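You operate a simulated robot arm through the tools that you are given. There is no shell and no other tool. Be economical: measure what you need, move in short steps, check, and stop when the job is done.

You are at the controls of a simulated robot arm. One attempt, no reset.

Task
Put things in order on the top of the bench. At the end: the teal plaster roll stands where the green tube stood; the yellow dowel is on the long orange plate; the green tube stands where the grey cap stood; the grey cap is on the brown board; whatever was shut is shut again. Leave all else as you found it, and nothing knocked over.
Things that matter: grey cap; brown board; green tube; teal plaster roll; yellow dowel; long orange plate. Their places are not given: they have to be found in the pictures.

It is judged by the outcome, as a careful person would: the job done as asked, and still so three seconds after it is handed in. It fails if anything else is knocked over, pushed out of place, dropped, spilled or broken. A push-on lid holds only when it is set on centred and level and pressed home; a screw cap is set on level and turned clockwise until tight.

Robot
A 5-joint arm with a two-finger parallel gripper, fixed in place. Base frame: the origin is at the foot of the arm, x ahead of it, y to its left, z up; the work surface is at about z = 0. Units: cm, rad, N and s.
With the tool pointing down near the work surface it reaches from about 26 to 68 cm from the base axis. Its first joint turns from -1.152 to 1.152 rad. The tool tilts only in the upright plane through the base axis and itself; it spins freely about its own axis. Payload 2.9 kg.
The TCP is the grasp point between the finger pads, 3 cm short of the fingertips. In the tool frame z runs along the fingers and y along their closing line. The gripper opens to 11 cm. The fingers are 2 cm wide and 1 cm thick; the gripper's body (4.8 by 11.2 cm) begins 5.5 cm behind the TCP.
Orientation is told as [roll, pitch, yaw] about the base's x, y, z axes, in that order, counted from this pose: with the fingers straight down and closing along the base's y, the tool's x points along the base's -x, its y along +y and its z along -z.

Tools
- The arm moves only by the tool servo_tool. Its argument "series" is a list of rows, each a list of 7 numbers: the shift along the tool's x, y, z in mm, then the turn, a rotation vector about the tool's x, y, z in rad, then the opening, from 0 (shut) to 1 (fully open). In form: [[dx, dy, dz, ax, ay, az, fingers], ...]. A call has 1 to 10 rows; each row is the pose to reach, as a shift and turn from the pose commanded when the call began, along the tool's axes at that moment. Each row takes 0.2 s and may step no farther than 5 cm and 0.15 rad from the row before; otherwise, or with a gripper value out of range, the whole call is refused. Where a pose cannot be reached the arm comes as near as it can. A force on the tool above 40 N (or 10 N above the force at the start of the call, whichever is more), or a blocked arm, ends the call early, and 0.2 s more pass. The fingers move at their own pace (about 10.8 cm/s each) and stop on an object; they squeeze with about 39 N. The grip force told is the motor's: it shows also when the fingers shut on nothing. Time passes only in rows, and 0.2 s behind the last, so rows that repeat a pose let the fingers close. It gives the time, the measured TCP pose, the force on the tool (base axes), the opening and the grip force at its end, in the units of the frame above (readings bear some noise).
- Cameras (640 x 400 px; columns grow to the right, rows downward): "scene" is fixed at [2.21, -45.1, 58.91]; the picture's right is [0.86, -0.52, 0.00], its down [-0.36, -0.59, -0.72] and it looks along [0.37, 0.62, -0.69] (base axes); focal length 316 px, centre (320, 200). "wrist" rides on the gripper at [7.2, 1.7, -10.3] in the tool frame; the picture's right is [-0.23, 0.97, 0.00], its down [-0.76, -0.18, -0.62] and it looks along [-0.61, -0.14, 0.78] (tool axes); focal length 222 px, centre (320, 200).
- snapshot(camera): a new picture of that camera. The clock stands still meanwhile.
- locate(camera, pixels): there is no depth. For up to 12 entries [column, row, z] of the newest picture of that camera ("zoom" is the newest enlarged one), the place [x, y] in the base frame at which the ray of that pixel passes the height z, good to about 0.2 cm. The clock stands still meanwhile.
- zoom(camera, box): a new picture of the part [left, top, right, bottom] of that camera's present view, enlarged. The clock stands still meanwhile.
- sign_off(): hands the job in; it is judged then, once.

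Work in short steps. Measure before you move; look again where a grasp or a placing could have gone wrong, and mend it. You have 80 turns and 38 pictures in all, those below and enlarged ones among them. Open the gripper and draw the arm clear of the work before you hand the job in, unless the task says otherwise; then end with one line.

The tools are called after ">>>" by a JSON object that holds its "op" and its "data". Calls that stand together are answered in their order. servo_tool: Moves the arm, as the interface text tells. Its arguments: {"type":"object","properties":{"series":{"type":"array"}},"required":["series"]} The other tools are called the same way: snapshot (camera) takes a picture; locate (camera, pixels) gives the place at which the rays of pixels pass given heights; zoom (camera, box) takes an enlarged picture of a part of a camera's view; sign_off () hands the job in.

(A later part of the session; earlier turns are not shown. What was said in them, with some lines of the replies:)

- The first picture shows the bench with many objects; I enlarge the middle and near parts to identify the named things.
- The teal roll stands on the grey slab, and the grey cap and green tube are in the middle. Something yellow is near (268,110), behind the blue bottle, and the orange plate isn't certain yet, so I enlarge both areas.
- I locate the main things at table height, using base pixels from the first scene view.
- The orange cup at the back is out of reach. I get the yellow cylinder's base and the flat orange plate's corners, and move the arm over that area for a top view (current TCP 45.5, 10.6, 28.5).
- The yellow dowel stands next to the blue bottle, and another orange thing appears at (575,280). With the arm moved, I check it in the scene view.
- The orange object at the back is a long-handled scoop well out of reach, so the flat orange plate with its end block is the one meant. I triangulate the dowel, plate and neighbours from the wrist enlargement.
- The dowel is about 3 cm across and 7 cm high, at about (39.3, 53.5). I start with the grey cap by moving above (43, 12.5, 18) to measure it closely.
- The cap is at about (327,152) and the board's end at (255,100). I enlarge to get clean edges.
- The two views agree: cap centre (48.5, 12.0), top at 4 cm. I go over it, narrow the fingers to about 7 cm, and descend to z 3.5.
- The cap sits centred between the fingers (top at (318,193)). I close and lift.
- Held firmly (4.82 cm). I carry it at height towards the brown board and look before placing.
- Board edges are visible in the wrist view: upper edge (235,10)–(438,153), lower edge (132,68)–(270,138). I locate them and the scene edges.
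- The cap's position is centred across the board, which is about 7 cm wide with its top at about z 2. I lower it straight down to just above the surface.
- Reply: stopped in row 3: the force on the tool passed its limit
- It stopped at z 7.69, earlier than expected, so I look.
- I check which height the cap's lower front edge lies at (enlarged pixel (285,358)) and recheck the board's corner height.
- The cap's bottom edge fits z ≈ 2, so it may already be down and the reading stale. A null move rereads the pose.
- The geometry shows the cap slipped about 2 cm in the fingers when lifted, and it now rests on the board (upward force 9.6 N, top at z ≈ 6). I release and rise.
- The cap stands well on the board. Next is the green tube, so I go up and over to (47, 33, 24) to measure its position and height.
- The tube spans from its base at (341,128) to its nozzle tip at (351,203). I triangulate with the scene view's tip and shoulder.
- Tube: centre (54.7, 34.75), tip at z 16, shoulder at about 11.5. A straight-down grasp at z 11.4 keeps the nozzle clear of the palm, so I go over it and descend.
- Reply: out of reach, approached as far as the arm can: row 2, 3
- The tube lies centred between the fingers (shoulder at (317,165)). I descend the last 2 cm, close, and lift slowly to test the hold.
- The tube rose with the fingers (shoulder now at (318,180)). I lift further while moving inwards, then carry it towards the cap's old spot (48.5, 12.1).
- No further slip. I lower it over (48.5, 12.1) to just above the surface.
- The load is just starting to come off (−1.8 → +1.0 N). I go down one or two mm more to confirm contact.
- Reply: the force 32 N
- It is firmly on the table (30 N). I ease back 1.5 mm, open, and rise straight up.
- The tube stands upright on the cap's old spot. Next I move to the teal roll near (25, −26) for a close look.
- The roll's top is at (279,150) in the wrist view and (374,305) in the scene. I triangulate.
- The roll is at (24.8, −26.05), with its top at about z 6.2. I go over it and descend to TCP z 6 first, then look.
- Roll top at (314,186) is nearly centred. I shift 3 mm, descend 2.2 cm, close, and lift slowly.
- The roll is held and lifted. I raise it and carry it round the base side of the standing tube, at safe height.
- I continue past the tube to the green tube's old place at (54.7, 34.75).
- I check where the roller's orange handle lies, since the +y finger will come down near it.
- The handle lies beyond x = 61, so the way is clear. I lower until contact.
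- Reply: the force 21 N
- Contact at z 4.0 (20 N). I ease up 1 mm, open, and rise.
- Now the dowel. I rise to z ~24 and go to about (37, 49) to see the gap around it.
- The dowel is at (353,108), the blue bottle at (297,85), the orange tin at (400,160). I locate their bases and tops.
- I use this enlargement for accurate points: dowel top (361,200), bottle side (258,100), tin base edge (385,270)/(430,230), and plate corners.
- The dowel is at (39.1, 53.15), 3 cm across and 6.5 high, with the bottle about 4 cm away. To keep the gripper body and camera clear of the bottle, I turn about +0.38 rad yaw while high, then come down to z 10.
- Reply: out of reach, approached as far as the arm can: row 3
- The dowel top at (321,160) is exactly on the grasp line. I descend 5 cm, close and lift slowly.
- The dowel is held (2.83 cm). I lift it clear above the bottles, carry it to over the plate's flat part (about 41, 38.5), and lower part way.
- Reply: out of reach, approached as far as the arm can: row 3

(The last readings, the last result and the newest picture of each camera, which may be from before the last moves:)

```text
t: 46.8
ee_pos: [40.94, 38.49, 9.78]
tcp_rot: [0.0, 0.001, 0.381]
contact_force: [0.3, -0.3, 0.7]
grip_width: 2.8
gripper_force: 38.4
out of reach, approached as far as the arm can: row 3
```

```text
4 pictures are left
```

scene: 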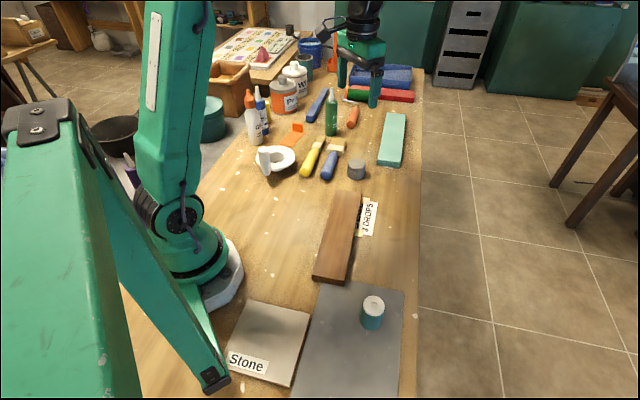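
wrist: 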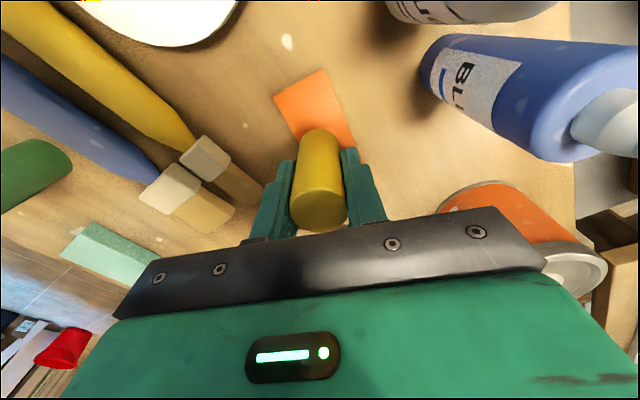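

The plate's near corners show at (273,95) and (325,68). I check them against my earlier estimate.

>>> {"op": "locate", "data": {"camera": "wrist", "pixels": [[273, 96, 0.3], [325, 68, 0.3], [355, 148, 0.3], [293, 135, 0.3]]}}

```text
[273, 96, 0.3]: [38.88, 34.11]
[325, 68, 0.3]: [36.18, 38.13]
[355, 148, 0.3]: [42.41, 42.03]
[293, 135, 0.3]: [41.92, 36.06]
```

The dowel is centred on the plate's width, 4.2 cm from its free end. I lower carefully.

>>> {"op": "servo_tool", "data": {"series": [[0, 0, 15, 0, 0, 0, 0.15], [0, 0, 28, 0, 0, 0, 0.15], [0, 0, 36, 0, 0, 0, 0.15], [0, 0, 40, 0, 0, 0, 0.15], [0, 0, 42, 0, 0, 0, 0.15], [0, 0, 42, 0, 0, 0, 0.15]]}}

```text
t: 48.2
ee_pos: [41.09, 38.52, 5.7]
tcp_rot: [0.0, -0.002, 0.378]
contact_force: [-4.4, -1.7, 13.3]
grip_width: 2.8
gripper_force: 39.4
```

Contact on the plate (13 N). I open gently and rise straight up.

>>> {"op": "servo_tool", "data": {"series": [[0, 0, -0.5, 0, 0, 0, 0.15], [0, 0, -0.5, 0, 0, 0, 0.3], [0, 0, -0.5, 0, 0, 0, 0.48], [0, 0, -0.5, 0, 0, 0, 0.48], [0, 0, -25, 0, 0, 0, 0.48], [0, 0, -60, 0, 0, 0, 0.48], [0, 0, -105, 0, 0, 0, 0.48], [0, 0, -150, 0, 0, 0, 0.48], [0, 0, -190, 0, 0, 0, 0.48]]}}

>>> {"op": "snapshot", "data": {"camera": "scene"}}

>>> {"op": "zoom", "data": {"camera": "scene", "box": [230, 60, 430, 185]}}

```text
t: 50.2
ee_pos: [40.96, 38.46, 24.69]
tcp_rot: [0.001, 0.002, 0.38]
contact_force: [-0.1, 0.3, 0.1]
grip_width: 5.28
gripper_force: 0.2
```

```text
3 pictures are left
```

scene: 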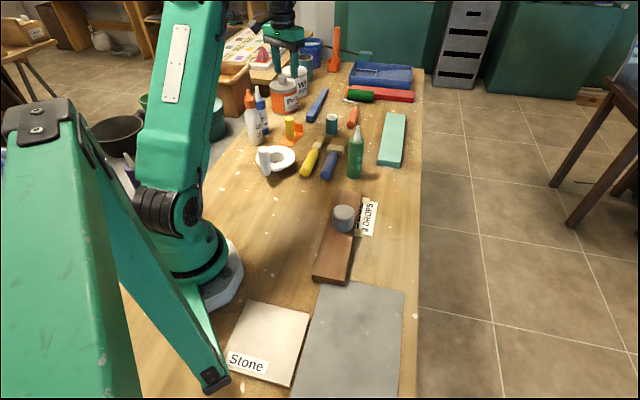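

```text
3.20 times, centred on (330, 122) of scene
```

zoom: 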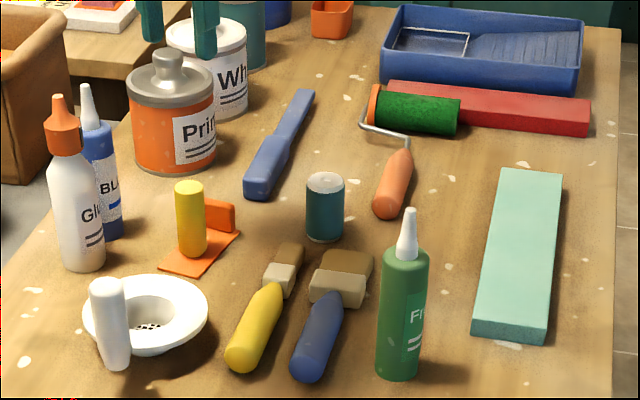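

All four things stand where asked and everything else is unmoved. I open the gripper and draw the arm clear at height.

>>> {"op": "servo_tool", "data": {"series": [[0, 0, -20, 0, 0, 0, 0.6], [15, -40, -40, 0, 0, 0, 0.8], [30, -80, -50, 0, 0, 0, 1], [45, -120, -50, 0, 0, 0, 1], [60, -160, -50, 0, 0, 0, 1], [60, -160, -50, 0, 0, 0, 1]]}}

```text
t: 51.6
ee_pos: [41.4, 21.46, 29.48]
tcp_rot: [0.001, 0.0, 0.38]
contact_force: [0.1, 0.3, -0.9]
grip_width: 11.0
gripper_force: 0.1
```

The arm is clear and the gripper open, so I hand the job in.

>>> {"op": "sign_off", "data": {}}

```text
The job is handed in.
```

The job is done and handed in: the grey cap is on the brown board, the green tube stands on the cap's old spot, the teal roll on the tube's old spot, and the yellow dowel on the orange plate; nothing was knocked over and nothing had to be opened.
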